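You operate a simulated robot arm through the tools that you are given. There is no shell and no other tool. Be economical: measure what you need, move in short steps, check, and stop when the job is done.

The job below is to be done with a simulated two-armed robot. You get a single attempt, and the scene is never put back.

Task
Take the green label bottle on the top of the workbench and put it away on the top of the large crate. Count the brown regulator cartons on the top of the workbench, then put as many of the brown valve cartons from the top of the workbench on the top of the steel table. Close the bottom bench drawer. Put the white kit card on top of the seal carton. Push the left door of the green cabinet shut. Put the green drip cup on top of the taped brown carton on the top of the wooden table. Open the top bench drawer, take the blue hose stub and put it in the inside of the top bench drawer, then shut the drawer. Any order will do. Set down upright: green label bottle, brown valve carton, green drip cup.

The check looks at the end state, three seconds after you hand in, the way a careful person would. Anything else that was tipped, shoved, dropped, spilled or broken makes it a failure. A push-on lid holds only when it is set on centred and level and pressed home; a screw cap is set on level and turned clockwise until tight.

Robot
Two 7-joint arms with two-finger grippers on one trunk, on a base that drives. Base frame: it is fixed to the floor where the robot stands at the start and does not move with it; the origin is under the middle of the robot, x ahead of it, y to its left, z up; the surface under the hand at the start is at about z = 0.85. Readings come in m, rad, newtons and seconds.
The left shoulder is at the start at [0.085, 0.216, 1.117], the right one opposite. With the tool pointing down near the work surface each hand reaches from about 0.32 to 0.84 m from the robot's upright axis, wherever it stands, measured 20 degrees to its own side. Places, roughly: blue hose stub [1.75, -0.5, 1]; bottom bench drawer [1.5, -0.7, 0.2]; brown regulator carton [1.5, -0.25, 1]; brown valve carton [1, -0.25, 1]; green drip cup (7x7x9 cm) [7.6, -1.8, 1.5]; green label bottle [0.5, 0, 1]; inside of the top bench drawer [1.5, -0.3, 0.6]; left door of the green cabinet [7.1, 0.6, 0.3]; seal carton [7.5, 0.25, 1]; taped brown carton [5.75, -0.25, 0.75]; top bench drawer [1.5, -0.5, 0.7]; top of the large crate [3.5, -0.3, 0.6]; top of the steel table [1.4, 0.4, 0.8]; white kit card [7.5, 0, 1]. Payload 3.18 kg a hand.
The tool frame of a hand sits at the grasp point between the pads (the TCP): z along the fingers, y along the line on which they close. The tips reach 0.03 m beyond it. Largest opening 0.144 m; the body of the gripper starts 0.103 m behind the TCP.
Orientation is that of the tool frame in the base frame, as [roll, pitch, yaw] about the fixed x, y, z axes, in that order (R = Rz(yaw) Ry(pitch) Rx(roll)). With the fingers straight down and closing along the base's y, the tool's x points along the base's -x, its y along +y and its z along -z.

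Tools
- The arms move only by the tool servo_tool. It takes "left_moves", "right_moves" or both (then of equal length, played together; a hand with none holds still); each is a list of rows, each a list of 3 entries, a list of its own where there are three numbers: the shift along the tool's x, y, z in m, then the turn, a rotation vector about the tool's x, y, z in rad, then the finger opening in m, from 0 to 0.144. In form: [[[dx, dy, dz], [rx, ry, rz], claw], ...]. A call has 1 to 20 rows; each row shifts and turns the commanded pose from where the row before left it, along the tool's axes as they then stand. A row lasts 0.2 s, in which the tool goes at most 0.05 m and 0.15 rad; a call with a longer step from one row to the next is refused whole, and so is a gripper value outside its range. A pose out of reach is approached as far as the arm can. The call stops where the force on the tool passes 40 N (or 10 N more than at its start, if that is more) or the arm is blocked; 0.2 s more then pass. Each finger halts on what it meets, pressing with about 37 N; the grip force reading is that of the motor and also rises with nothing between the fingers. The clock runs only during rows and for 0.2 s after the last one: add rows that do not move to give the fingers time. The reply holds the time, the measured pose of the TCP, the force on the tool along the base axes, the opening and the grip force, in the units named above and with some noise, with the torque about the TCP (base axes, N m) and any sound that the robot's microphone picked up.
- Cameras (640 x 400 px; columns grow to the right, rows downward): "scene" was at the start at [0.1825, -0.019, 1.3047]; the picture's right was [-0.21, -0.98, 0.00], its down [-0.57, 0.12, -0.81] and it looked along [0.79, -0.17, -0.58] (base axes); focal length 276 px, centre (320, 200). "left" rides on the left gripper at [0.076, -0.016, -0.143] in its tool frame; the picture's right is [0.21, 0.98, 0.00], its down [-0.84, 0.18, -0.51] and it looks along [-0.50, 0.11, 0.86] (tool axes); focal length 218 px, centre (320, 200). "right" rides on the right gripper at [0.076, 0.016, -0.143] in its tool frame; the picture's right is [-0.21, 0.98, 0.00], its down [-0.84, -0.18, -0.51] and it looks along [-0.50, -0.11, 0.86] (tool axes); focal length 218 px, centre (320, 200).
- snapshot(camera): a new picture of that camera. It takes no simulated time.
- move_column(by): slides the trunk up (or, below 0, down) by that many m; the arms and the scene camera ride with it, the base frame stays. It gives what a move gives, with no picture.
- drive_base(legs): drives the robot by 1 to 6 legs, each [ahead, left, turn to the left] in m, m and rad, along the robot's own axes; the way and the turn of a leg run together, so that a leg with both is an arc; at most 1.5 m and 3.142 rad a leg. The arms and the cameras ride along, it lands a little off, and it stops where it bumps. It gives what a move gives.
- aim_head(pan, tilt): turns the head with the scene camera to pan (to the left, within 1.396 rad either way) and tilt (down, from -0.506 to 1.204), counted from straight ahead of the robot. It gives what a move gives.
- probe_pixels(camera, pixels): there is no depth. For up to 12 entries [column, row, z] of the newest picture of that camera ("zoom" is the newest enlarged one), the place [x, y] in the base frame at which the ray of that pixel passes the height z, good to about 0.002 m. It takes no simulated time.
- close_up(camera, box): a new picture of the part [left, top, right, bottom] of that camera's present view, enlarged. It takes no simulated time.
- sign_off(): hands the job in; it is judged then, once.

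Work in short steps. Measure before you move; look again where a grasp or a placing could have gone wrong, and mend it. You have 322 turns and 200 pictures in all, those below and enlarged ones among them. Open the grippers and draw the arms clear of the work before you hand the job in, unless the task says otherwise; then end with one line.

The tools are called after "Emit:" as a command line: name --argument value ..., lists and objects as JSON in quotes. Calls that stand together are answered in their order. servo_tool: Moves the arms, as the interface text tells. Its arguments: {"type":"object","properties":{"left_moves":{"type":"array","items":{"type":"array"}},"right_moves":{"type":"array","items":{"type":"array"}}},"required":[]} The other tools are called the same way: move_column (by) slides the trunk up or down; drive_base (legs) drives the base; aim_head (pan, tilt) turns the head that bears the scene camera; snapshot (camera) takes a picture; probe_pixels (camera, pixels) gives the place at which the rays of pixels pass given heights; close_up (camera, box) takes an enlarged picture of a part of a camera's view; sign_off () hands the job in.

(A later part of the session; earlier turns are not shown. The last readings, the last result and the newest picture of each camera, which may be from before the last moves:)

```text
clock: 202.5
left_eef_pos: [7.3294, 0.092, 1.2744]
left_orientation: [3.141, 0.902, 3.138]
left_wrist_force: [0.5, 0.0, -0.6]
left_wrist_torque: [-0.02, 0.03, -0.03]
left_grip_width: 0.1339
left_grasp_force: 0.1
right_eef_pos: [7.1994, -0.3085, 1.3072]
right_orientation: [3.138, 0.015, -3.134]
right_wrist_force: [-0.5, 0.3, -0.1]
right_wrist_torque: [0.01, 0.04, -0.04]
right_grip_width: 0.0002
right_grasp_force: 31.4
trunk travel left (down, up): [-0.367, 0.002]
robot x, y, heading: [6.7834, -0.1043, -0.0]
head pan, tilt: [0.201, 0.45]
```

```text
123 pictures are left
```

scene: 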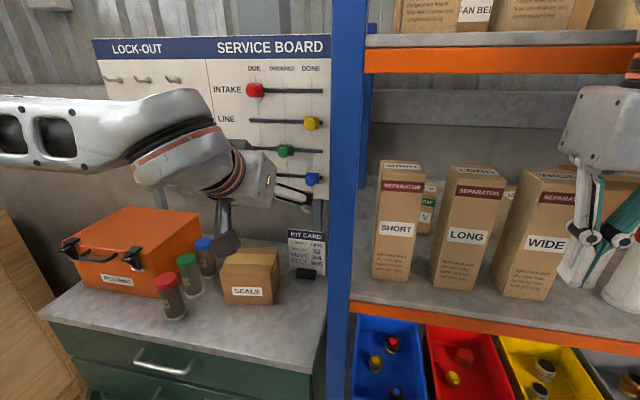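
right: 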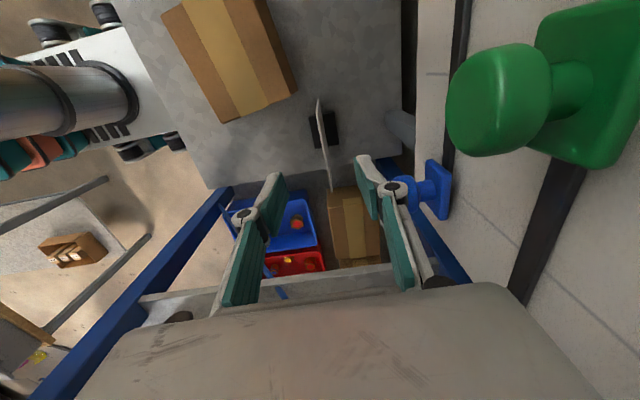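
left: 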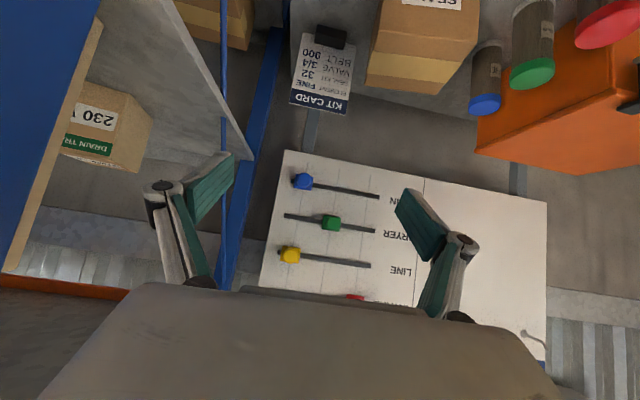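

Nice view of the card. Measure it from the left camera.

Emit:
probe_pixels --camera "left" --pixels '[[290, 104, 1.06], [347, 114, 1.06], [290, 104, 1.07], [347, 114, 1.07], [303, 33, 0.93], [355, 43, 0.93], [317, 48, 0.95], [366, 82, 1.043], [437, 95, 1.043]]'

Emit:
close_up --camera "left" --box '[220, 0, 480, 180]'

```text
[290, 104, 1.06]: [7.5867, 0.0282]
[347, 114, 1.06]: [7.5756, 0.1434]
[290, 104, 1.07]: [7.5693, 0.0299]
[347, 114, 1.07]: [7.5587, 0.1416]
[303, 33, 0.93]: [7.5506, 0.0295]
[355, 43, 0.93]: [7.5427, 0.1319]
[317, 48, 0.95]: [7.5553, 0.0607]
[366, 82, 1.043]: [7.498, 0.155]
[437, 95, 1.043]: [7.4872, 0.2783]
```

```text
2.22 times, centred on (350, 90) of left
```

zoom: 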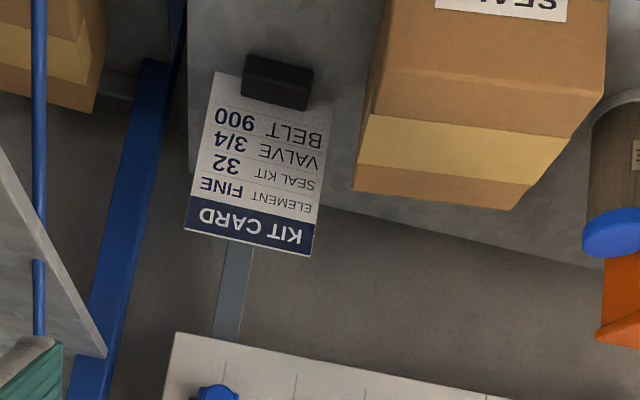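

Card: y 0.029–0.142, x≈7.56, top ≈1.067. Advance along the tool axis most of the way.

Emit:
servo_tool --left_moves '[[[0.0043, -0.0008, 0.0406], [0, 0, 0], 0.134], [[0.0043, -0.0008, 0.0406], [0, 0, 0], 0.134], [[0.0043, -0.0008, 0.0406], [0, 0, 0], 0.134], [[0.0043, -0.0008, 0.0406], [0, 0, 0], 0.134], [[0.0043, -0.0008, 0.0406], [0, 0, 0], 0.134], [[0.0043, -0.0008, 0.0406], [0, 0, 0], 0.134]]'

Emit:
snapshot --camera "left"

Emit:
snapshot --camera "scene"

```text
clock: 203.9
left_eef_pos: [7.506, 0.0871, 1.1007]
left_orientation: [-3.142, 0.901, 3.137]
left_wrist_force: [-0.2, -0.4, -0.1]
left_wrist_torque: [0.03, 0.02, -0.01]
left_grip_width: 0.1339
left_grasp_force: 0.1
right_eef_pos: [7.1985, -0.309, 1.3072]
right_orientation: [3.139, 0.015, -3.133]
right_wrist_force: [-0.2, -0.3, 0.3]
right_wrist_torque: [0.01, 0.02, 0.0]
right_grip_width: 0.0003
right_grasp_force: 30.4
trunk travel left (down, up): [-0.367, 0.002]
robot x, y, heading: [6.7855, -0.1039, -0.004]
head pan, tilt: [0.201, 0.45]
```

```text
121 pictures are left
```

left: 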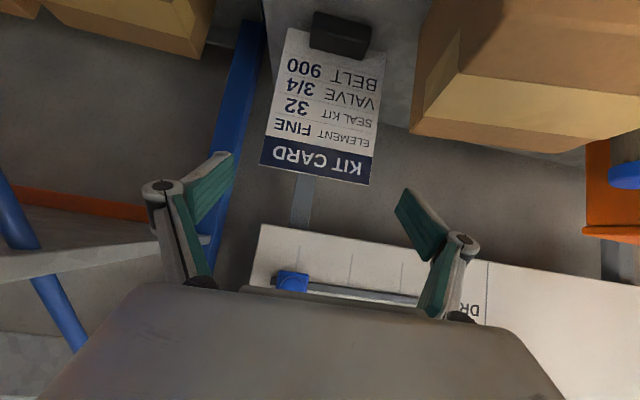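

```text
120 pictures are left
```

scene: 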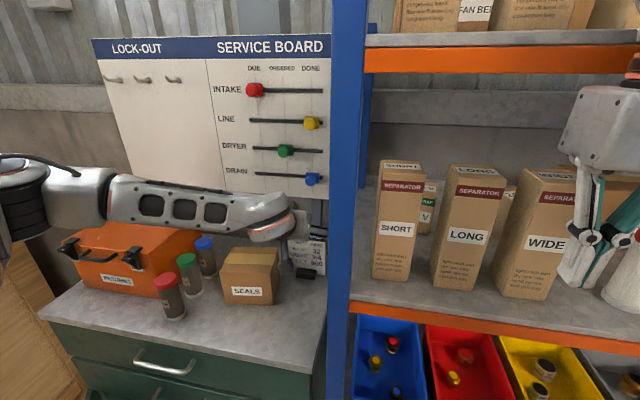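

The forearm passes close over the toolbox; inspect the clearance before going lower.

Emit:
close_up --camera "scene" --box '[0, 130, 340, 330]'

Emit:
probe_pixels --camera "left" --pixels '[[260, 164, 1.067], [372, 184, 1.067], [262, 150, 1.05], [412, 130, 1.043], [310, 40, 0.945]]'

```text
1.88 times, centred on (170, 230) of scene
```

zoom: 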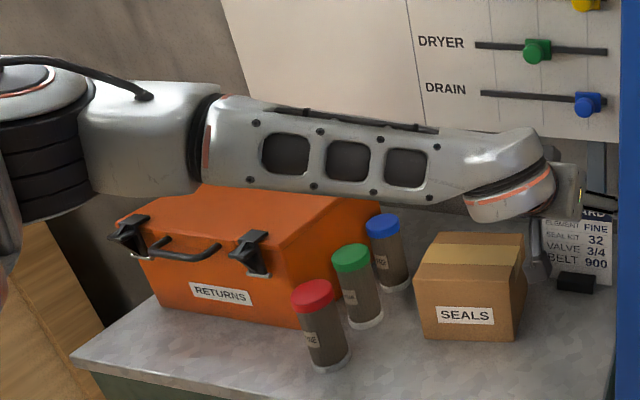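

```text
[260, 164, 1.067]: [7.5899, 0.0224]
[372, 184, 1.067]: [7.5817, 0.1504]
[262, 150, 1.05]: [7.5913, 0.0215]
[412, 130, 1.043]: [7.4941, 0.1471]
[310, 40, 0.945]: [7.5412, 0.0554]
```

The forearm is in front of the toolbox (elbow nearer the robot), so it's clear. Advance the last 7.5 cm along the axis and look.

Emit:
servo_tool --left_moves '[[[0, 0, 0.025], [0, 0, 0], 0.134], [[0, 0, 0.025], [0, 0, 0], 0.134], [[0, 0, 0.022], [0, 0, 0], 0.134], [[0, 0, 0], [0, 0, 0], 0.134]]'

Emit:
snapshot --camera "left"

```text
clock: 204.9
left_eef_pos: [7.5605, 0.0878, 1.0579]
left_orientation: [3.14, 0.902, 3.134]
left_wrist_force: [0.5, -0.6, 0.2]
left_wrist_torque: [0.03, 0.04, -0.01]
left_grip_width: 0.134
left_grasp_force: 0.0
right_eef_pos: [7.1969, -0.3081, 1.3066]
right_orientation: [3.139, 0.013, -3.132]
right_wrist_force: [-0.1, -0.8, -0.2]
right_wrist_torque: [0.0, -0.04, 0.0]
right_grip_width: 0.0001
right_grasp_force: 30.5
trunk travel left (down, up): [-0.367, 0.002]
robot x, y, heading: [6.786, -0.1017, -0.002]
head pan, tilt: [0.201, 0.45]
```

```text
118 pictures are left
```

left: 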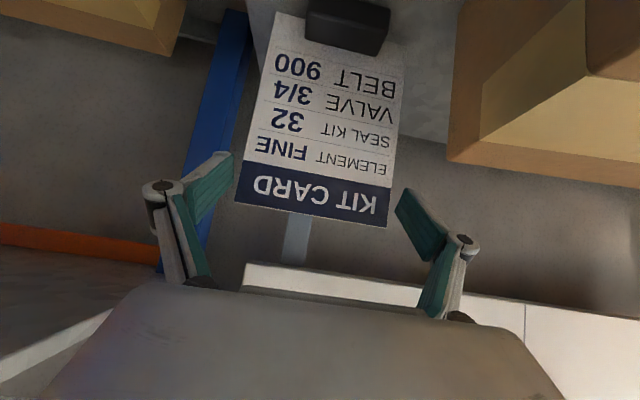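

Card lies between the fingers. Advance 1 cm more and close on its edges.

Emit:
servo_tool --left_moves '[[[0, 0, 0.012], [0, 0, 0], 0.134], [[0, 0, 0], [0, 0, 0], 0.128], [[0, 0, 0], [0, 0, 0], 0.122], [[0, 0, 0], [0, 0, 0], 0.116], [[0, 0, 0], [0, 0, 0], 0.11], [[0, 0, 0], [0, 0, 0], 0.105], [[0, 0, 0], [0, 0, 0], 0.1]]'

Emit:
snapshot --camera "left"

```text
clock: 206.5
left_eef_pos: [7.5702, 0.0864, 1.0511]
left_orientation: [3.14, 0.9, 3.14]
left_wrist_force: [0.1, -0.4, 1.7]
left_wrist_torque: [0.0, 0.12, 0.01]
left_grip_width: 0.1073
left_grasp_force: 36.9
right_eef_pos: [7.1982, -0.308, 1.3065]
right_orientation: [3.138, 0.013, -3.133]
right_wrist_force: [-0.4, -0.5, -0.6]
right_wrist_torque: [0.02, -0.02, -0.01]
right_grip_width: 0.0
right_grasp_force: 30.5
trunk travel left (down, up): [-0.367, 0.002]
robot x, y, heading: [6.7883, -0.1007, 0.003]
head pan, tilt: [0.201, 0.45]
```

```text
117 pictures are left
```

left: 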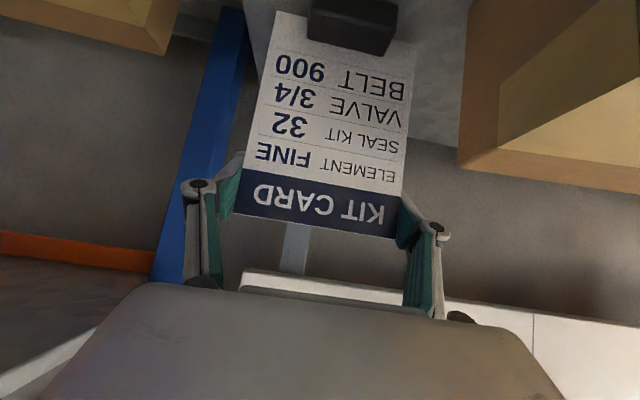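

Gripped at 0.107. Lift slightly backward-up in steps, away from the board.

Emit:
servo_tool --left_moves '[[[-0.0157, 0, -0.0124], [0, 0, 0], 0.095], [[-0.0173, 0, -0.0226], [0, 0, 0], 0.095], [[-0.0173, 0, -0.0226], [0, 0, 0], 0.095], [[-0.0235, 0, -0.0187], [0, 0, 0], 0.095], [[-0.0235, 0, -0.0187], [0, 0, 0], 0.095], [[-0.0157, 0, -0.0124], [0, 0, 0], 0.095]]'

Emit:
snapshot --camera "left"

Emit:
snapshot --camera "scene"

```text
clock: 207.9
left_eef_pos: [7.5559, 0.0884, 1.206]
left_orientation: [3.14, 0.901, 3.14]
left_wrist_force: [-0.6, 0.0, -1.3]
left_wrist_torque: [0.03, -0.04, 0.02]
left_grip_width: 0.1075
left_grasp_force: 37.0
right_eef_pos: [7.1977, -0.3091, 1.3079]
right_orientation: [3.137, 0.012, -3.133]
right_wrist_force: [-0.8, -0.7, 0.7]
right_wrist_torque: [-0.01, 0.0, -0.02]
right_grip_width: 0.0001
right_grasp_force: 30.5
trunk travel left (down, up): [-0.367, 0.002]
robot x, y, heading: [6.7863, -0.1016, -0.006]
head pan, tilt: [0.201, 0.45]
```

```text
116 pictures are left
```

left: 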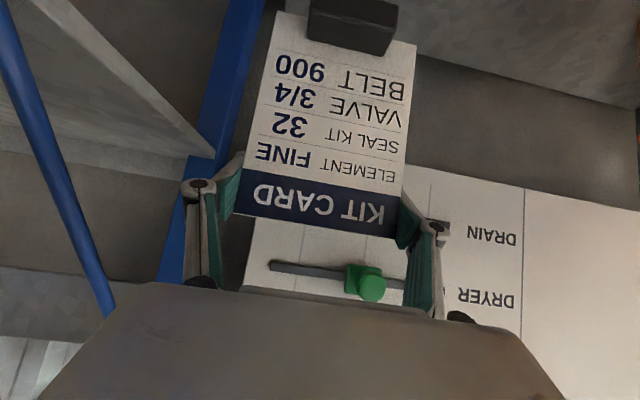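

```text
115 pictures are left
```

scene: 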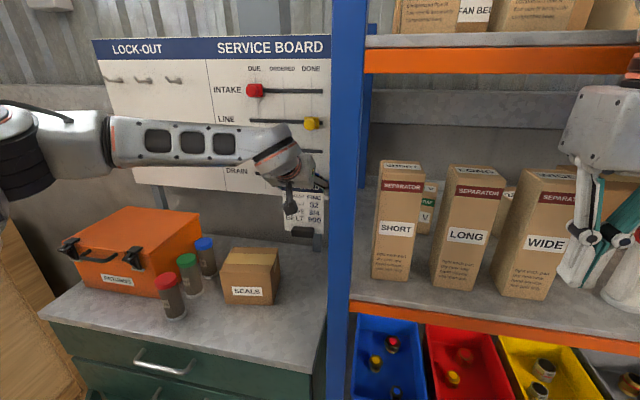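

Card and foot are held. Move back 8.6 cm and left 12.8 cm, over the seals carton.

Emit:
servo_tool --left_moves '[[[0.0134, 0.032, -0.0168], [0, 0, 0], 0.095], [[0.0134, 0.032, -0.0168], [0, 0, 0], 0.095], [[0.0134, 0.032, -0.0168], [0, 0, 0], 0.095], [[0.0134, 0.032, -0.0168], [0, 0, 0], 0.095], [[0, 0, 0], [0, 0, 0], 0.095]]'

Emit:
snapshot --camera "left"

Emit:
close_up --camera "scene" --box '[160, 150, 340, 310]'

```text
clock: 209.1
left_eef_pos: [7.4705, 0.2156, 1.2058]
left_orientation: [3.141, 0.901, 3.136]
left_wrist_force: [0.7, -0.8, -1.6]
left_wrist_torque: [0.0, 0.02, 0.0]
left_grip_width: 0.1077
left_grasp_force: 37.0
right_eef_pos: [7.1996, -0.3097, 1.3068]
right_orientation: [3.136, 0.015, -3.134]
right_wrist_force: [-0.2, 0.0, -0.3]
right_wrist_torque: [0.02, 0.0, 0.0]
right_grip_width: 0.0
right_grasp_force: 30.5
trunk travel left (down, up): [-0.367, 0.002]
robot x, y, heading: [6.7841, -0.1015, 0.002]
head pan, tilt: [0.201, 0.45]
```

```text
114 pictures are left
```

left: 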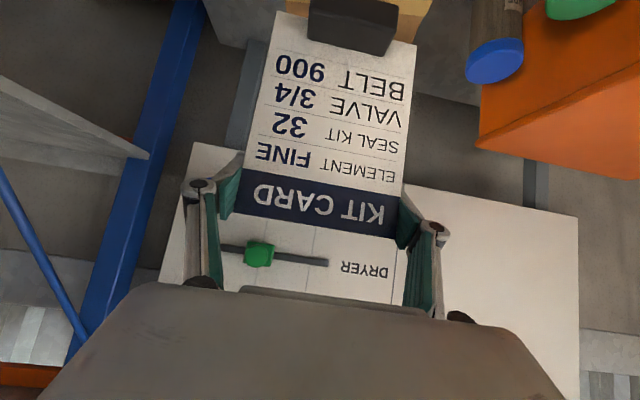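

```text
2.50 times, centred on (250, 230) of scene
```

zoom: 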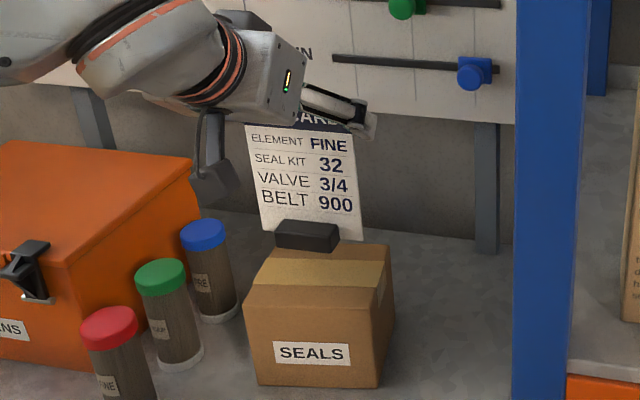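

Emit:
probe_pixels --camera "zoom" --pixels '[[276, 247, 1.077], [339, 251, 1.077], [268, 248, 1.043], [390, 243, 1.043], [247, 312, 1.043], [378, 306, 1.043], [318, 248, 1.043]]'

```text
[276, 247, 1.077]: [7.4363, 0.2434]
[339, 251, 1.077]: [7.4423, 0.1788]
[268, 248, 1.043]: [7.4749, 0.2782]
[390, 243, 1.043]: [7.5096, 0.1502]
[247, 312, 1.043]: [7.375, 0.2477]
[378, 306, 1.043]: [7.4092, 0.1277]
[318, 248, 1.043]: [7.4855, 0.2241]
```

Foot is ≈1.3 cm behind and 0.8 cm left of the carton-top centre (7.442,0.203). Correct, then lower 3 cm.

Emit:
servo_tool --left_moves '[[[0.008, -0.008, -0.0102], [0, 0, 0], 0.095], [[0.0117, 0, 0.0093], [0, 0, 0], 0.095], [[0.0078, 0, 0.0062], [0, 0, 0], 0.095], [[0.0024, 0, 0.0018], [0, 0, 0], 0.095], [[0, 0, 0], [0, 0, 0], 0.095]]'

Emit:
close_up --camera "scene" --box '[160, 150, 340, 310]'

```text
clock: 210.3
left_eef_pos: [7.4564, 0.208, 1.1774]
left_orientation: [3.14, 0.901, 3.138]
left_wrist_force: [0.1, 0.8, -0.9]
left_wrist_torque: [0.01, -0.01, 0.03]
left_grip_width: 0.1076
left_grasp_force: 36.8
right_eef_pos: [7.1967, -0.3084, 1.3074]
right_orientation: [3.139, 0.014, -3.132]
right_wrist_force: [0.1, 0.1, 0.8]
right_wrist_torque: [0.02, 0.01, -0.02]
right_grip_width: 0.0
right_grasp_force: 30.4
trunk travel left (down, up): [-0.367, 0.002]
robot x, y, heading: [6.7817, -0.1017, -0.002]
head pan, tilt: [0.201, 0.45]
```

```text
2.50 times, centred on (250, 230) of scene
```

zoom: 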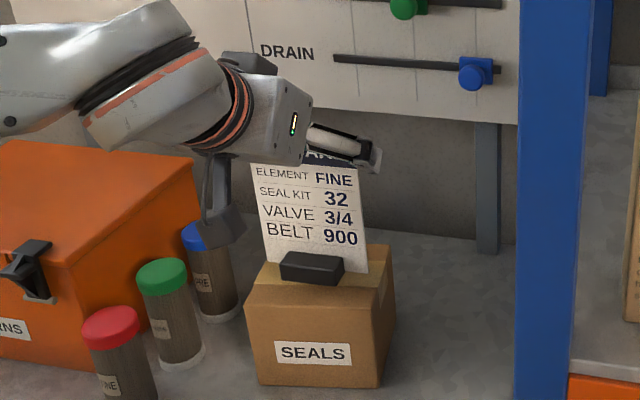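

Lower in 2 mm rows to contact.

Emit:
servo_tool --left_moves '[[[0.0016, 0, 0.0012], [0, 0, 0], 0.095], [[0.0016, 0, 0.0012], [0, 0, 0], 0.095], [[0.0016, 0, 0.0012], [0, 0, 0], 0.095], [[0, 0, 0], [0, 0, 0], 0.095]]'

```text
clock: 211.3
left_eef_pos: [7.4558, 0.2073, 1.1722]
left_orientation: [-3.141, 0.9, 3.138]
left_wrist_force: [0.0, 0.7, -0.5]
left_wrist_torque: [-0.03, -0.01, -0.02]
left_grip_width: 0.1079
left_grasp_force: 37.0
right_eef_pos: [7.199, -0.308, 1.3079]
right_orientation: [3.138, 0.014, -3.134]
right_wrist_force: [-0.2, -0.2, 0.1]
right_wrist_torque: [0.0, 0.0, -0.02]
right_grip_width: 0.0001
right_grasp_force: 30.9
trunk travel left (down, up): [-0.367, 0.002]
robot x, y, heading: [6.7873, -0.1027, -0.005]
head pan, tilt: [0.201, 0.45]
```

Emit:
servo_tool --left_moves '[[[0.0016, 0, 0.0012], [0, 0, 0], 0.095], [[0.0016, 0, 0.0012], [0, 0, 0], 0.095], [[0, 0, 0], [0, 0, 0], 0.095]]'

Emit:
close_up --camera "scene" --box '[210, 200, 330, 300]'

```text
clock: 212.1
left_eef_pos: [7.458, 0.2067, 1.1686]
left_orientation: [3.14, 0.9, 3.137]
left_wrist_force: [0.5, -0.2, -0.9]
left_wrist_torque: [0.02, -0.05, 0.02]
left_grip_width: 0.1076
left_grasp_force: 37.0
right_eef_pos: [7.1976, -0.3084, 1.3081]
right_orientation: [3.138, 0.013, -3.133]
right_wrist_force: [0.7, 0.7, 1.2]
right_wrist_torque: [0.04, -0.02, 0.0]
right_grip_width: 0.0001
right_grasp_force: 31.0
trunk travel left (down, up): [-0.367, 0.002]
robot x, y, heading: [6.7886, -0.1048, 0.002]
head pan, tilt: [0.201, 0.45]
```

```text
4.00 times, centred on (270, 250) of scene
```

zoom: 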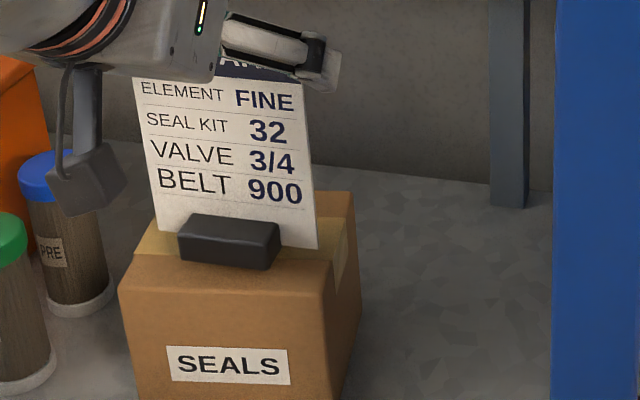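

Very close now; continue 2 mm rows until the force shows contact.

Emit:
servo_tool --left_moves '[[[0.0016, 0, 0.0012], [0, 0, 0], 0.095], [[0.0016, 0, 0.0012], [0, 0, 0], 0.095], [[0, 0, 0], [0, 0, 0], 0.095]]'

```text
clock: 212.9
left_eef_pos: [7.4579, 0.2072, 1.1641]
left_orientation: [-3.141, 0.9, 3.139]
left_wrist_force: [-0.5, -0.8, -1.1]
left_wrist_torque: [0.01, -0.01, 0.0]
left_grip_width: 0.1075
left_grasp_force: 36.9
right_eef_pos: [7.1985, -0.3082, 1.3074]
right_orientation: [3.139, 0.014, -3.132]
right_wrist_force: [-0.5, 0.4, 0.6]
right_wrist_torque: [0.02, -0.03, 0.05]
right_grip_width: 0.0002
right_grasp_force: 30.6
trunk travel left (down, up): [-0.367, 0.002]
robot x, y, heading: [6.7842, -0.1024, -0.0]
head pan, tilt: [0.201, 0.45]
```

Emit:
servo_tool --left_moves '[[[0.0016, 0, 0.0012], [0, 0, 0], 0.095], [[0.0016, 0, 0.0012], [0, 0, 0], 0.095], [[0.0016, 0, 0.0012], [0, 0, 0], 0.095], [[0, 0, 0], [0, 0, 0], 0.095]]'

Emit:
close_up --camera "scene" --box '[210, 200, 330, 300]'

```text
clock: 213.9
left_eef_pos: [7.4573, 0.2069, 1.1606]
left_orientation: [3.14, 0.906, 3.138]
left_wrist_force: [-0.5, 2.4, 12.4]
left_wrist_torque: [0.37, 0.48, -0.06]
left_grip_width: 0.1076
left_grasp_force: 36.7
right_eef_pos: [7.198, -0.3086, 1.3081]
right_orientation: [3.14, 0.016, -3.131]
right_wrist_force: [-0.7, -0.3, -0.3]
right_wrist_torque: [0.03, -0.02, -0.02]
right_grip_width: 0.0002
right_grasp_force: 30.1
trunk travel left (down, up): [-0.367, 0.002]
robot x, y, heading: [6.7876, -0.1028, -0.002]
head pan, tilt: [0.201, 0.45]
```

```text
4.00 times, centred on (270, 250) of scene
```

zoom: 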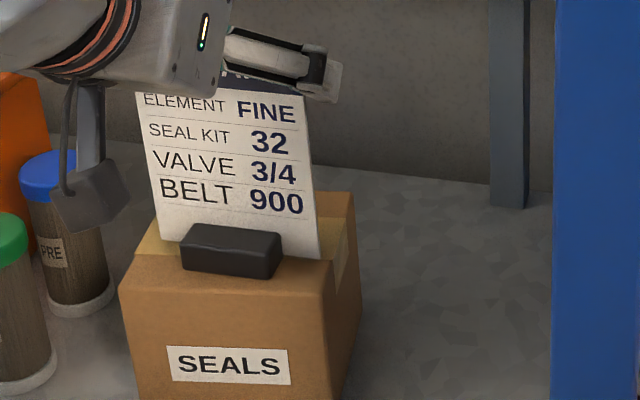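

Contact (12 N). Check where the foot is relative to the carton's front edge.

Emit:
probe_pixels --camera "zoom" --pixels '[[270, 279, 1.032], [183, 270, 1.032], [330, 263, 1.032], [119, 293, 1.032], [355, 195, 1.032], [283, 250, 1.045], [320, 258, 1.04]]'

```text
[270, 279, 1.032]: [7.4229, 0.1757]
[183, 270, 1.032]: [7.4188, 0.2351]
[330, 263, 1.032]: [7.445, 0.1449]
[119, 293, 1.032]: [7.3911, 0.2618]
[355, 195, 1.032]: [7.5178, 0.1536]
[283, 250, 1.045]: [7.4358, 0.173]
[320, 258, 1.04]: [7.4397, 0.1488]
```

Emit:
close_up --camera "scene" --box '[215, 240, 285, 300]'

```text
6.67 times, centred on (250, 270) of scene
```

zoom: 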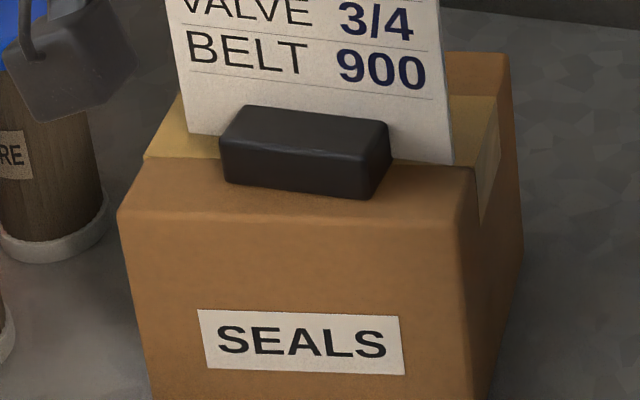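

Emit:
probe_pixels --camera "zoom" --pixels '[[228, 184, 1.032], [365, 198, 1.032], [120, 214, 1.032], [466, 226, 1.032], [505, 55, 1.032], [452, 165, 1.032], [365, 222, 1.032]]'

```text
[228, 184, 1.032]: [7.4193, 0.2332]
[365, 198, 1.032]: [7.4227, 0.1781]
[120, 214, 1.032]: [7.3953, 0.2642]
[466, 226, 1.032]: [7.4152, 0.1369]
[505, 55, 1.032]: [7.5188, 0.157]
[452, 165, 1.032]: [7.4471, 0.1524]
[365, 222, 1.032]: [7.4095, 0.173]
```

Foot lies fully on the carton top (front margin ≥1.3 cm). Ease off 1 mm, open slowly, and check.

Emit:
servo_tool --left_moves '[[[-0.0008, 0, -0.0006], [0, 0, 0], 0.1], [[0, 0, 0], [0, 0, 0], 0.11], [[0, 0, 0], [0, 0, 0], 0.118], [[0, 0, 0], [0, 0, 0], 0.128], [[0, 0, 0], [0, 0, 0], 0.136]]'

Emit:
snapshot --camera "left"

```text
clock: 215.1
left_eef_pos: [7.4569, 0.2082, 1.1598]
left_orientation: [3.141, 0.901, 3.138]
left_wrist_force: [-0.2, 0.0, 0.8]
left_wrist_torque: [0.05, 0.01, 0.0]
left_grip_width: 0.136
left_grasp_force: 0.1
right_eef_pos: [7.1969, -0.3073, 1.3078]
right_orientation: [3.139, 0.017, -3.133]
right_wrist_force: [-0.8, -0.4, -0.1]
right_wrist_torque: [-0.01, -0.04, 0.01]
right_grip_width: 0.0001
right_grasp_force: 30.4
trunk travel left (down, up): [-0.367, 0.002]
robot x, y, heading: [6.7844, -0.1082, -0.001]
head pan, tilt: [0.201, 0.45]
```

```text
108 pictures are left
```

left: 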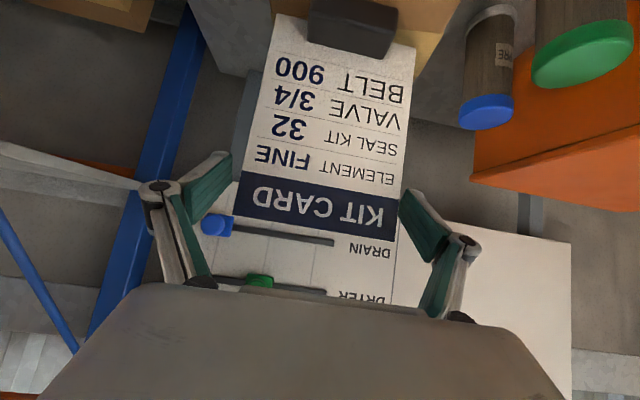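

Card stands free between the fingers. Open fully and back out along the tool axis.

Emit:
servo_tool --left_moves '[[[0, 0, 0], [0, 0, 0], 0.144], [[0, 0, -0.02], [0, 0, 0], 0.144], [[0, 0, -0.03], [0, 0, 0], 0.144], [[0, 0, -0.04], [0, 0, 0], 0.144], [[0, 0, -0.04], [0, 0, 0], 0.144], [[0, 0, -0.04], [0, 0, 0], 0.1]]'

Emit:
snapshot --camera "scene"

```text
clock: 216.5
left_eef_pos: [7.3235, 0.2066, 1.2634]
left_orientation: [3.139, 0.901, 3.136]
left_wrist_force: [-1.1, 0.5, 0.4]
left_wrist_torque: [0.01, 0.01, -0.02]
left_grip_width: 0.1001
left_grasp_force: 0.1
right_eef_pos: [7.197, -0.3084, 1.3085]
right_orientation: [3.139, 0.016, -3.133]
right_wrist_force: [0.1, -0.5, 0.1]
right_wrist_torque: [0.0, -0.03, 0.01]
right_grip_width: 0.0
right_grasp_force: 30.5
trunk travel left (down, up): [-0.367, 0.002]
robot x, y, heading: [6.7843, -0.107, -0.002]
head pan, tilt: [0.201, 0.45]
```

```text
107 pictures are left
```

scene: 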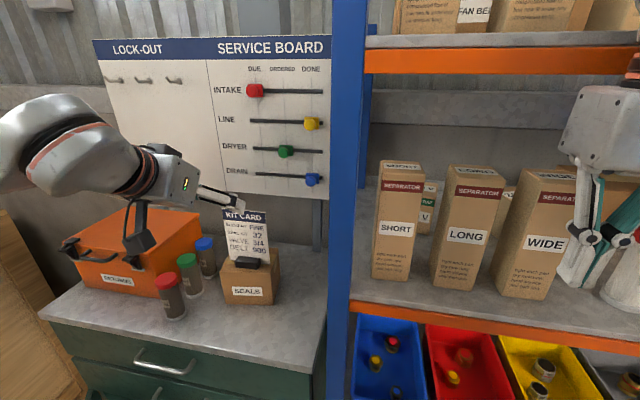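

Card stands on the seals carton. Back off and look at the cabinet's left door.

Emit:
drive_base --legs '[[-0.3, 0.0, 0.0], [0.0, 0.1, 0.0]]'

Emit:
aim_head --pan 0.5 --tilt 0.7

Emit:
snapshot --camera "scene"

```text
clock: 219.7
left_eef_pos: [7.0235, 0.3096, 1.2641]
left_orientation: [-3.14, 0.901, 3.141]
left_wrist_force: [0.1, -0.5, 0.1]
left_wrist_torque: [0.03, 0.0, -0.02]
left_grip_width: 0.0998
left_grasp_force: 0.0
right_eef_pos: [6.8981, -0.2075, 1.3082]
right_orientation: [3.138, 0.014, -3.132]
right_wrist_force: [-0.9, 0.6, 0.4]
right_wrist_torque: [0.01, 0.01, -0.02]
right_grip_width: 0.0
right_grasp_force: 31.0
trunk travel left (down, up): [-0.367, 0.002]
robot x, y, heading: [6.4845, -0.0057, 0.002]
head pan, tilt: [0.201, 0.45]
```

```text
clock: 220.5
left_eef_pos: [7.0232, 0.3082, 1.2646]
left_orientation: [3.14, 0.902, 3.139]
left_wrist_force: [1.1, 0.1, 0.1]
left_wrist_torque: [0.0, 0.03, 0.0]
left_grip_width: 0.0999
left_grasp_force: 0.0
right_eef_pos: [6.8983, -0.2072, 1.3075]
right_orientation: [3.136, 0.014, -3.131]
right_wrist_force: [-0.7, 0.1, -0.4]
right_wrist_torque: [0.01, 0.0, 0.01]
right_grip_width: 0.0
right_grasp_force: 30.6
trunk travel left (down, up): [-0.367, 0.002]
robot x, y, heading: [6.4871, -0.003, 0.001]
head pan, tilt: [0.499, 0.7]
```

```text
106 pictures are left
```

scene: 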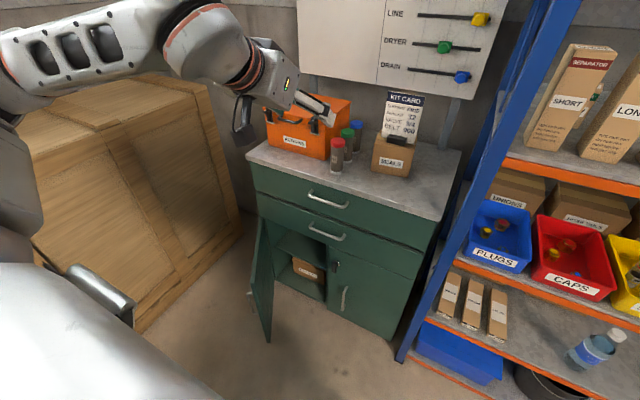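

Emit:
close_up --camera "scene" --box '[220, 140, 440, 360]'

```text
1.82 times, centred on (330, 250) of scene
```

zoom: 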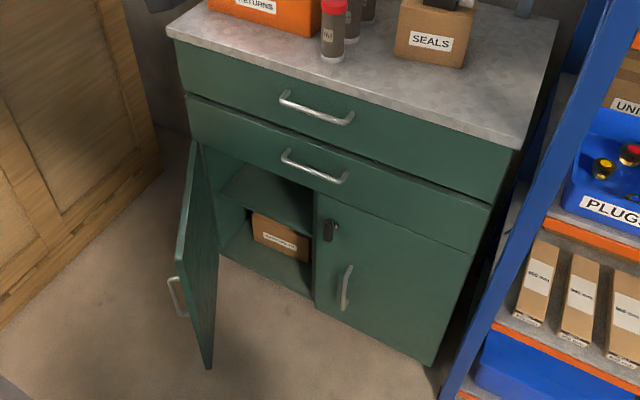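

Emit:
probe_pixels --camera "zoom" --pixels '[[210, 367, 0.08], [178, 265, 0.55], [178, 265, 0.6], [193, 142, 0.6], [193, 142, 0.62], [190, 135, 0.6], [435, 362, 0.08], [470, 255, 0.6], [215, 255, 0.1], [160, 170, 0], [320, 305, 0.08], [180, 285, 0.5]]'

```text
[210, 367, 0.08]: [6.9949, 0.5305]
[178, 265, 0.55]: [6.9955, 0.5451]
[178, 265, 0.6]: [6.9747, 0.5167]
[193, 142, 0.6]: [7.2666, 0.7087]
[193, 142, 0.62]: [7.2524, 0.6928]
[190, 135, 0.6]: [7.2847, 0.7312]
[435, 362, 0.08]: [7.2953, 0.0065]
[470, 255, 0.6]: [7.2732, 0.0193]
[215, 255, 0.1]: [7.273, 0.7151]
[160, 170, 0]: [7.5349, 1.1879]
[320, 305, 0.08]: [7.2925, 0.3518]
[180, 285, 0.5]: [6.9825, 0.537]
```

Door hinge ≈(7.27,0.70), free edge ≈(6.99,0.535), top ≈0.57, about 60° open; outer face looks toward +y. Check the wooden crate's edge before placing the arm there.

Emit:
probe_pixels --camera "scene" --pixels '[[135, 330, 0], [238, 220, 0], [205, 90, 1.0], [180, 270, 0], [80, 130, 1.1]]'

Emit:
drive_base --legs '[[0.1, 0.13, 0.0]]'

Emit:
aim_head --pan 0.7 --tilt 0.85

Emit:
snapshot --camera "scene"

```text
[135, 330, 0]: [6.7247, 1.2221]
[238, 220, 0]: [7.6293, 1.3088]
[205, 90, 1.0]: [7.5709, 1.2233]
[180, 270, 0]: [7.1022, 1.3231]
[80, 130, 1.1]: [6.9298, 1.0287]
```

```text
clock: 222.3
left_eef_pos: [7.1242, 0.4376, 1.2636]
left_orientation: [3.14, 0.901, -3.142]
left_wrist_force: [-0.2, 0.6, 0.2]
left_wrist_torque: [0.02, -0.01, -0.03]
left_grip_width: 0.0998
left_grasp_force: 0.0
right_eef_pos: [6.9978, -0.0791, 1.3073]
right_orientation: [3.138, 0.015, -3.132]
right_wrist_force: [-0.6, 0.4, 0.8]
right_wrist_torque: [0.01, -0.05, 0.0]
right_grip_width: 0.0
right_grasp_force: 30.5
trunk travel left (down, up): [-0.367, 0.002]
robot x, y, heading: [6.5842, 0.1248, -0.001]
head pan, tilt: [0.499, 0.7]
```

```text
clock: 223.0
left_eef_pos: [7.1233, 0.4383, 1.265]
left_orientation: [3.142, 0.902, 3.14]
left_wrist_force: [0.4, 0.5, 0.0]
left_wrist_torque: [0.0, -0.01, -0.01]
left_grip_width: 0.0999
left_grasp_force: 0.1
right_eef_pos: [6.9974, -0.079, 1.3076]
right_orientation: [3.136, 0.013, -3.13]
right_wrist_force: [0.6, 0.3, 0.8]
right_wrist_torque: [0.03, -0.01, -0.01]
right_grip_width: 0.0001
right_grasp_force: 30.7
trunk travel left (down, up): [-0.367, 0.002]
robot x, y, heading: [6.5819, 0.1272, -0.002]
head pan, tilt: [0.7, 0.85]
```

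```text
104 pictures are left
```

scene: 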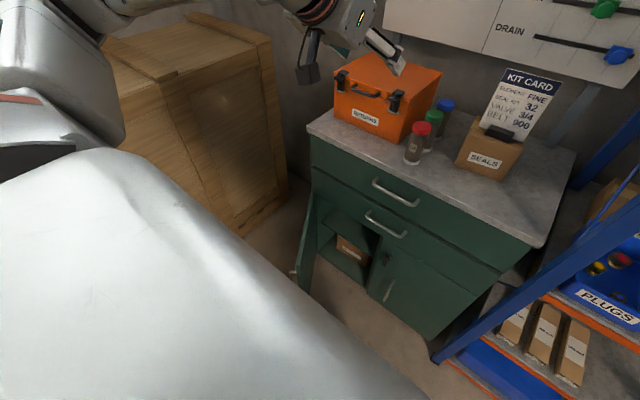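

Room is fine (crate starts at y≈1.2). Bring the left hand back to pointing down outside the door, closed fingers, at ≈(6.93,0.64,1.10).

Emit:
servo_tool --left_moves '[[[0.0353, 0.029, -0.0064], [0, 0.129, 0], 0.06], [[0.0358, 0.029, -0.0019], [0, 0.129, 0], 0.03], [[0.0357, 0.029, 0.0027], [0, 0.129, 0], 0], [[0.0351, 0.029, 0.0073], [0, 0.129, 0], 0], [[0.0338, 0.029, 0.0118], [0, 0.129, 0], 0], [[0.0321, 0.029, 0.016], [0, 0.129, 0], 0], [[0.0298, 0.029, 0.02], [0, 0.129, 0], 0]]'

Emit:
move_column --by -0.36

Emit:
snapshot --camera "scene"

Emit:
snapshot --camera "left"

```text
clock: 224.8
left_eef_pos: [7.0079, 0.6146, 1.2422]
left_orientation: [-3.128, 0.477, -3.121]
left_wrist_force: [-0.1, 1.0, 0.3]
left_wrist_torque: [-0.06, -0.04, -0.03]
left_grip_width: 0.0001
left_grasp_force: 30.8
left hand out of reach, approached as far as the arm can: row 5, 6, 7
right_eef_pos: [6.9986, -0.0762, 1.3076]
right_orientation: [3.14, 0.012, -3.134]
right_wrist_force: [0.7, 0.8, -0.2]
right_wrist_torque: [-0.12, -0.01, -0.01]
right_grip_width: 0.0
right_grasp_force: 30.3
trunk travel left (down, up): [-0.367, 0.002]
robot x, y, heading: [6.5823, 0.1266, -0.004]
head pan, tilt: [0.7, 0.85]
stopped in row 7 (left hand): the arm was blocked; the commanded pose is now the measured one
```

```text
clock: 228.3
left_eef_pos: [7.0109, 0.6106, 0.6343]
left_orientation: [3.134, -0.297, -3.126]
left_wrist_force: [-0.1, 0.4, -1.2]
left_wrist_torque: [0.02, 0.01, -0.01]
left_grip_width: 0.0
left_grasp_force: 30.7
right_eef_pos: [6.997, -0.0792, 0.9483]
right_orientation: [3.136, 0.016, -3.134]
right_wrist_force: [0.3, 0.3, 0.4]
right_wrist_torque: [-0.02, -0.01, -0.02]
right_grip_width: 0.0001
right_grasp_force: 30.9
trunk travel left (down, up): [-0.007, 0.362]
robot x, y, heading: [6.5855, 0.1256, 0.001]
head pan, tilt: [0.7, 0.85]
```

```text
103 pictures are left
```

scene: 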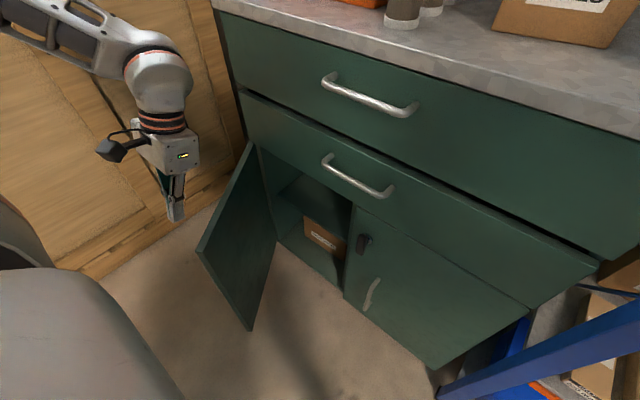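

```text
102 pictures are left
```

left: 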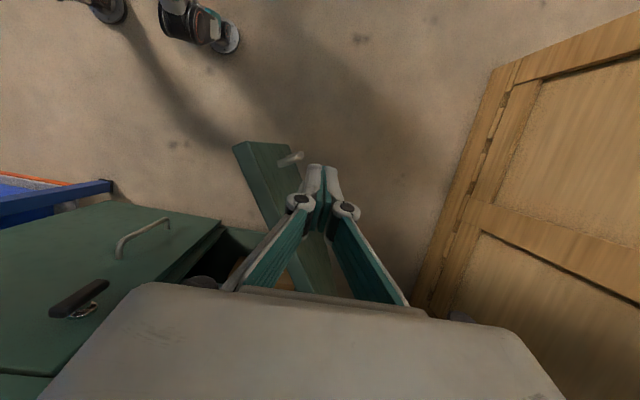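

The hand is outside the door above its top edge (tip ≈0.60, door top ≈0.57). Straighten the hand and lower to TCP 0.545, staying above the handle.

Emit:
servo_tool --left_moves '[[[0, 0.01, 0], [0, -0.148, 0], 0], [[0, 0.01, 0], [0, -0.148, 0], 0], [[0, 0, 0.03], [0, 0, 0], 0], [[0, 0, 0.03], [0, 0, 0], 0], [[0, 0, 0.028], [0, 0, 0], 0]]'

Emit:
snapshot --camera "left"

Emit:
snapshot --camera "scene"

```text
clock: 229.5
left_eef_pos: [7.0096, 0.6325, 0.5454]
left_orientation: [3.133, -0.001, -3.125]
left_wrist_force: [-0.3, -0.6, -0.4]
left_wrist_torque: [0.04, 0.0, 0.0]
left_grip_width: 0.0002
left_grasp_force: 31.0
right_eef_pos: [6.9984, -0.0783, 0.9461]
right_orientation: [3.137, 0.012, -3.133]
right_wrist_force: [-0.4, -0.6, -0.1]
right_wrist_torque: [0.02, 0.03, -0.02]
right_grip_width: 0.0001
right_grasp_force: 30.1
trunk travel left (down, up): [-0.007, 0.362]
robot x, y, heading: [6.5853, 0.1246, 0.001]
head pan, tilt: [0.7, 0.85]
```

```text
101 pictures are left
```

left: 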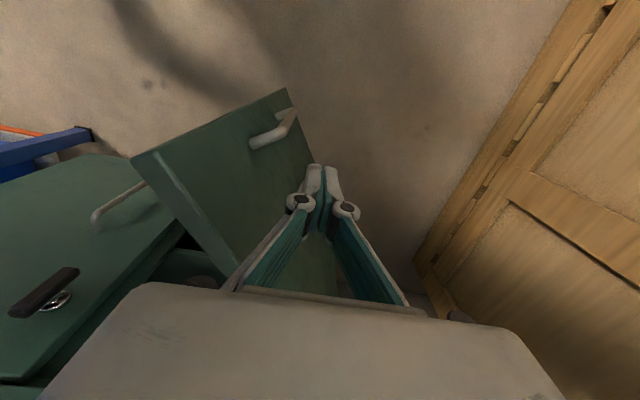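

```text
100 pictures are left
```

scene: 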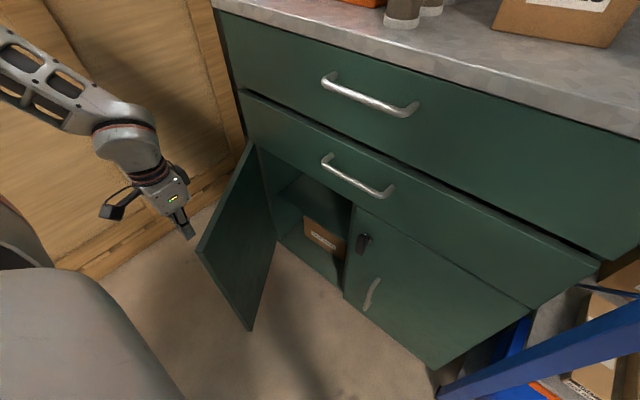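

Push phase 1: sweep along the door's arc from ~60° to ~30°.

Emit:
servo_tool --left_moves '[[[-0.004, -0.028, 0], [0, 0, 0], 0], [[-0.004, -0.028, 0], [0, 0, 0], 0], [[-0.0125, -0.021, 0], [0, 0, 0], 0], [[-0.0125, -0.021, 0], [0, 0, 0], 0], [[-0.016, -0.0185, 0], [0, 0, 0], 0], [[-0.016, -0.0185, 0], [0, 0, 0], 0], [[-0.019, -0.015, 0], [0, 0, 0], 0], [[-0.019, -0.015, 0], [0, 0, 0], 0]]'

Emit:
snapshot --camera "scene"

```text
clock: 231.3
left_eef_pos: [7.1149, 0.4681, 0.5457]
left_orientation: [3.134, -0.002, -3.127]
left_wrist_force: [-0.5, -0.2, 0.8]
left_wrist_torque: [-0.02, 0.0, 0.0]
left_grip_width: 0.0
left_grasp_force: 30.6
right_eef_pos: [6.9969, -0.0791, 0.9467]
right_orientation: [3.136, 0.016, -3.133]
right_wrist_force: [0.4, -1.0, 0.0]
right_wrist_torque: [0.0, 0.01, -0.03]
right_grip_width: 0.0001
right_grasp_force: 30.8
trunk travel left (down, up): [-0.007, 0.362]
robot x, y, heading: [6.5854, 0.128, -0.002]
head pan, tilt: [0.7, 0.85]
```

```text
99 pictures are left
```

scene: 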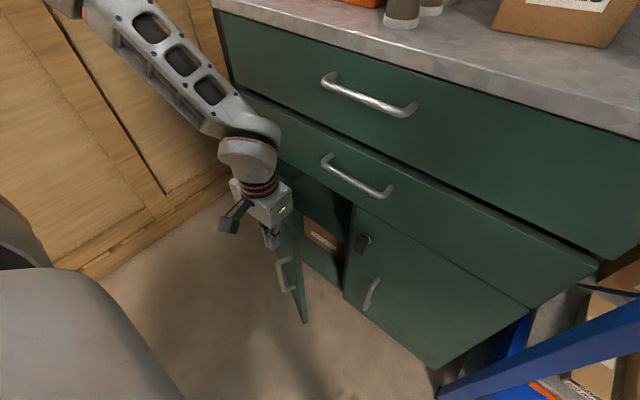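

Door is at ~30°. Now pull back slightly and tilt the hand forward so the last push is done with the fingertips, clear of the drawer handle.

Emit:
servo_tool --left_moves '[[[0.0086, 0, 0], [0, -0.13, 0], 0], [[0.0085, 0, -0.0011], [0, -0.13, 0], 0], [[0.0083, 0, -0.0022], [0, -0.13, 0], 0], [[0.008, 0, -0.0033], [0, -0.13, 0], 0], [[0.0075, 0, -0.0043], [0, -0.13, 0], 0], [[0.0068, 0, -0.0052], [0, -0.13, 0], 0], [[0.0061, 0, -0.006], [0, -0.13, 0], 0]]'

Emit:
snapshot --camera "scene"

```text
clock: 232.9
left_eef_pos: [7.1688, 0.5302, 0.6185]
left_orientation: [-3.03, 0.725, -3.102]
left_wrist_force: [0.3, -1.2, -0.7]
left_wrist_torque: [0.01, 0.01, -0.03]
left_grip_width: 0.0
left_grasp_force: 30.6
left hand out of reach, approached as far as the arm can: row 3, 4, 5, 6, 7
right_eef_pos: [6.9971, -0.0785, 0.9474]
right_orientation: [3.138, 0.012, -3.132]
right_wrist_force: [-0.6, -0.6, 0.4]
right_wrist_torque: [0.01, 0.02, -0.03]
right_grip_width: 0.0002
right_grasp_force: 30.9
trunk travel left (down, up): [-0.007, 0.362]
robot x, y, heading: [6.5863, 0.1248, 0.005]
head pan, tilt: [0.7, 0.85]
```

```text
98 pictures are left
```

scene: 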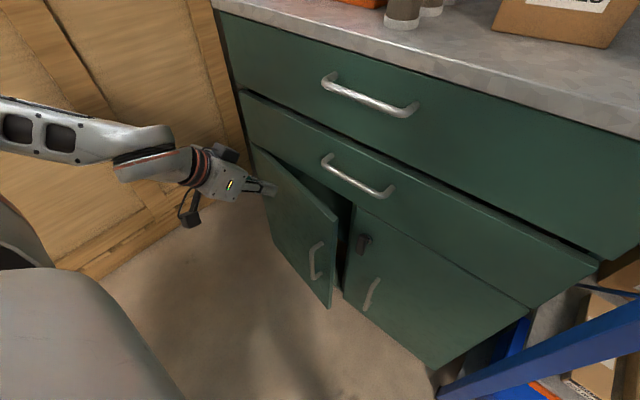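

The arm was cramped; the hand now sits above the door. Back the robot 0.15 m for room.

Emit:
drive_base --legs '[[-0.16, 0.0, 0.0]]'

Emit:
servo_tool --left_moves '[[[0.0, -0.02, 0.0], [0, 0, 0], 0], [[0.015, -0.02, 0.02], [0, 0, 0], 0], [[0.015, -0.02, 0.02], [0, 0, 0], 0], [[0.015, -0.02, 0.02], [0, 0, 0], 0], [[0.015, 0, 0.02], [0, 0, 0], 0]]'

Emit:
snapshot --camera "scene"

```text
clock: 234.3
left_eef_pos: [7.0112, 0.5289, 0.6183]
left_orientation: [-3.027, 0.723, -3.101]
left_wrist_force: [-0.4, 0.2, -0.5]
left_wrist_torque: [0.0, -0.05, 0.02]
left_grip_width: 0.0001
left_grasp_force: 30.7
right_eef_pos: [6.8384, -0.0792, 0.9468]
right_orientation: [3.136, 0.015, -3.131]
right_wrist_force: [-0.3, -1.0, 0.7]
right_wrist_torque: [0.01, -0.03, 0.0]
right_grip_width: 0.0001
right_grasp_force: 31.0
trunk travel left (down, up): [-0.007, 0.362]
robot x, y, heading: [6.4256, 0.1263, -0.003]
head pan, tilt: [0.7, 0.85]
```

```text
clock: 235.5
left_eef_pos: [7.0117, 0.5276, 0.6174]
left_orientation: [-3.026, 0.724, -3.093]
left_wrist_force: [0.8, -0.1, 0.1]
left_wrist_torque: [0.0, 0.0, -0.04]
left_grip_width: 0.0003
left_grasp_force: 30.8
left hand out of reach, approached as far as the arm can: row 1, 2, 3, 4, 5
right_eef_pos: [6.839, -0.08, 0.9475]
right_orientation: [3.135, 0.014, -3.134]
right_wrist_force: [0.7, -0.2, 0.1]
right_wrist_torque: [0.0, -0.02, -0.03]
right_grip_width: 0.0
right_grasp_force: 30.6
trunk travel left (down, up): [-0.007, 0.362]
robot x, y, heading: [6.4248, 0.126, -0.0]
head pan, tilt: [0.7, 0.85]
```

```text
97 pictures are left
```

scene: 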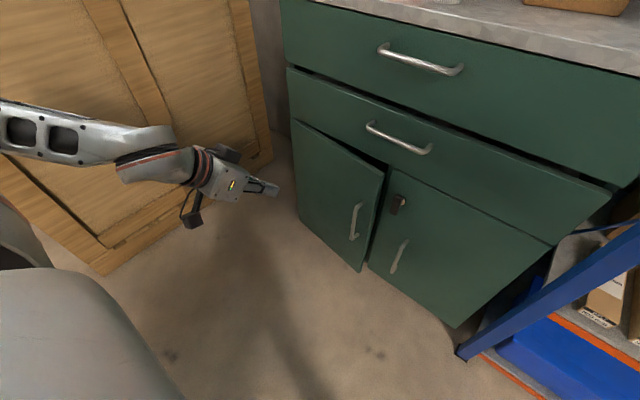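

Tilted-low poses are out of this arm's reach; rotate back to about 17° forward tilt instead.

Emit:
servo_tool --left_moves '[[[0, 0, 0], [0, 0.14, 0], 0], [[0, 0, 0], [0, 0.14, 0], 0], [[0, 0, 0], [0, 0.14, 0], 0], [[0, 0, 0], [0, 0, 0], 0]]'

Emit:
probe_pixels --camera "scene" --pixels '[[367, 126, 0.68], [430, 150, 0.68], [384, 170, 0.57], [295, 121, 0.57], [360, 271, 0.08], [458, 325, 0.08], [353, 225, 0.4]]'

```text
clock: 236.5
left_eef_pos: [7.0122, 0.5256, 0.6168]
left_orientation: [-3.054, 0.304, 3.134]
left_wrist_force: [0.1, 0.3, -0.8]
left_wrist_torque: [0.02, 0.02, 0.02]
left_grip_width: 0.0002
left_grasp_force: 30.0
right_eef_pos: [6.84, -0.0797, 0.9471]
right_orientation: [3.136, 0.013, -3.132]
right_wrist_force: [0.4, -0.7, -0.7]
right_wrist_torque: [-0.02, 0.01, -0.02]
right_grip_width: 0.0
right_grasp_force: 30.4
trunk travel left (down, up): [-0.007, 0.362]
robot x, y, heading: [6.4254, 0.1308, -0.005]
head pan, tilt: [0.7, 0.85]
```

```text
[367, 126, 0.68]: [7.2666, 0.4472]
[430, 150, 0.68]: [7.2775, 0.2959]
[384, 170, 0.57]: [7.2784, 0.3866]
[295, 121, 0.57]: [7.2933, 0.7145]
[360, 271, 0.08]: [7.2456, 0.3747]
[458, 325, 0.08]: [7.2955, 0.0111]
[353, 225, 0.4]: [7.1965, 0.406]
```

Door is now nearly shut (free edge at x≈7.246 vs 7.295 closed). Lower the hand, drive forward 0.19 and then push at y≈0.53.

Emit:
servo_tool --left_moves '[[[0.009, 0.005, 0.029], [0, 0, 0], 0], [[0.009, 0, 0.029], [0, 0, 0], 0], [[0.006, 0, 0.018], [0, 0, 0], 0], [[0, 0, 0], [0, 0, 0], 0]]'

Emit:
drive_base --legs '[[0.19, 0.0, 0.0]]'

Emit:
snapshot --camera "scene"

```text
clock: 237.5
left_eef_pos: [7.013, 0.5259, 0.5376]
left_orientation: [-3.054, 0.306, 3.135]
left_wrist_force: [0.0, 0.1, 0.4]
left_wrist_torque: [0.03, -0.03, 0.0]
left_grip_width: 0.0
left_grasp_force: 30.7
right_eef_pos: [6.8393, -0.0806, 0.9465]
right_orientation: [3.136, 0.014, -3.136]
right_wrist_force: [-0.3, 0.2, 0.8]
right_wrist_torque: [0.02, 0.01, -0.02]
right_grip_width: 0.0
right_grasp_force: 30.2
trunk travel left (down, up): [-0.007, 0.362]
robot x, y, heading: [6.4232, 0.1231, 0.001]
head pan, tilt: [0.7, 0.85]
```

```text
clock: 239.1
left_eef_pos: [7.204, 0.5259, 0.5375]
left_orientation: [-3.054, 0.301, 3.135]
left_wrist_force: [0.3, -0.2, -0.7]
left_wrist_torque: [-0.02, 0.01, 0.0]
left_grip_width: 0.0
left_grasp_force: 30.3
right_eef_pos: [7.0309, -0.0798, 0.9488]
right_orientation: [3.136, 0.011, -3.132]
right_wrist_force: [-0.5, -0.3, 1.0]
right_wrist_torque: [0.0, 0.02, -0.01]
right_grip_width: 0.0002
right_grasp_force: 30.9
trunk travel left (down, up): [-0.007, 0.362]
robot x, y, heading: [6.6189, 0.1245, -0.001]
head pan, tilt: [0.7, 0.85]
```

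```text
96 pictures are left
```

scene: 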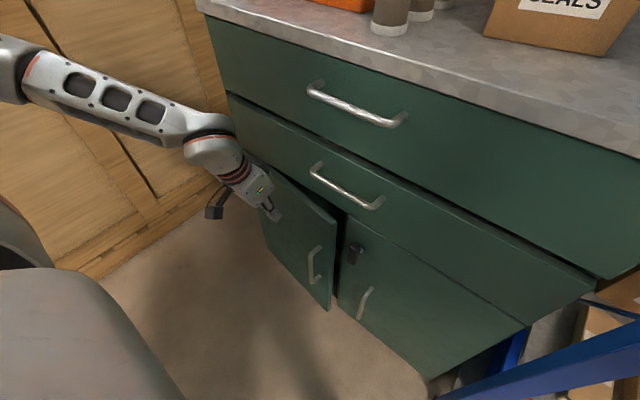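

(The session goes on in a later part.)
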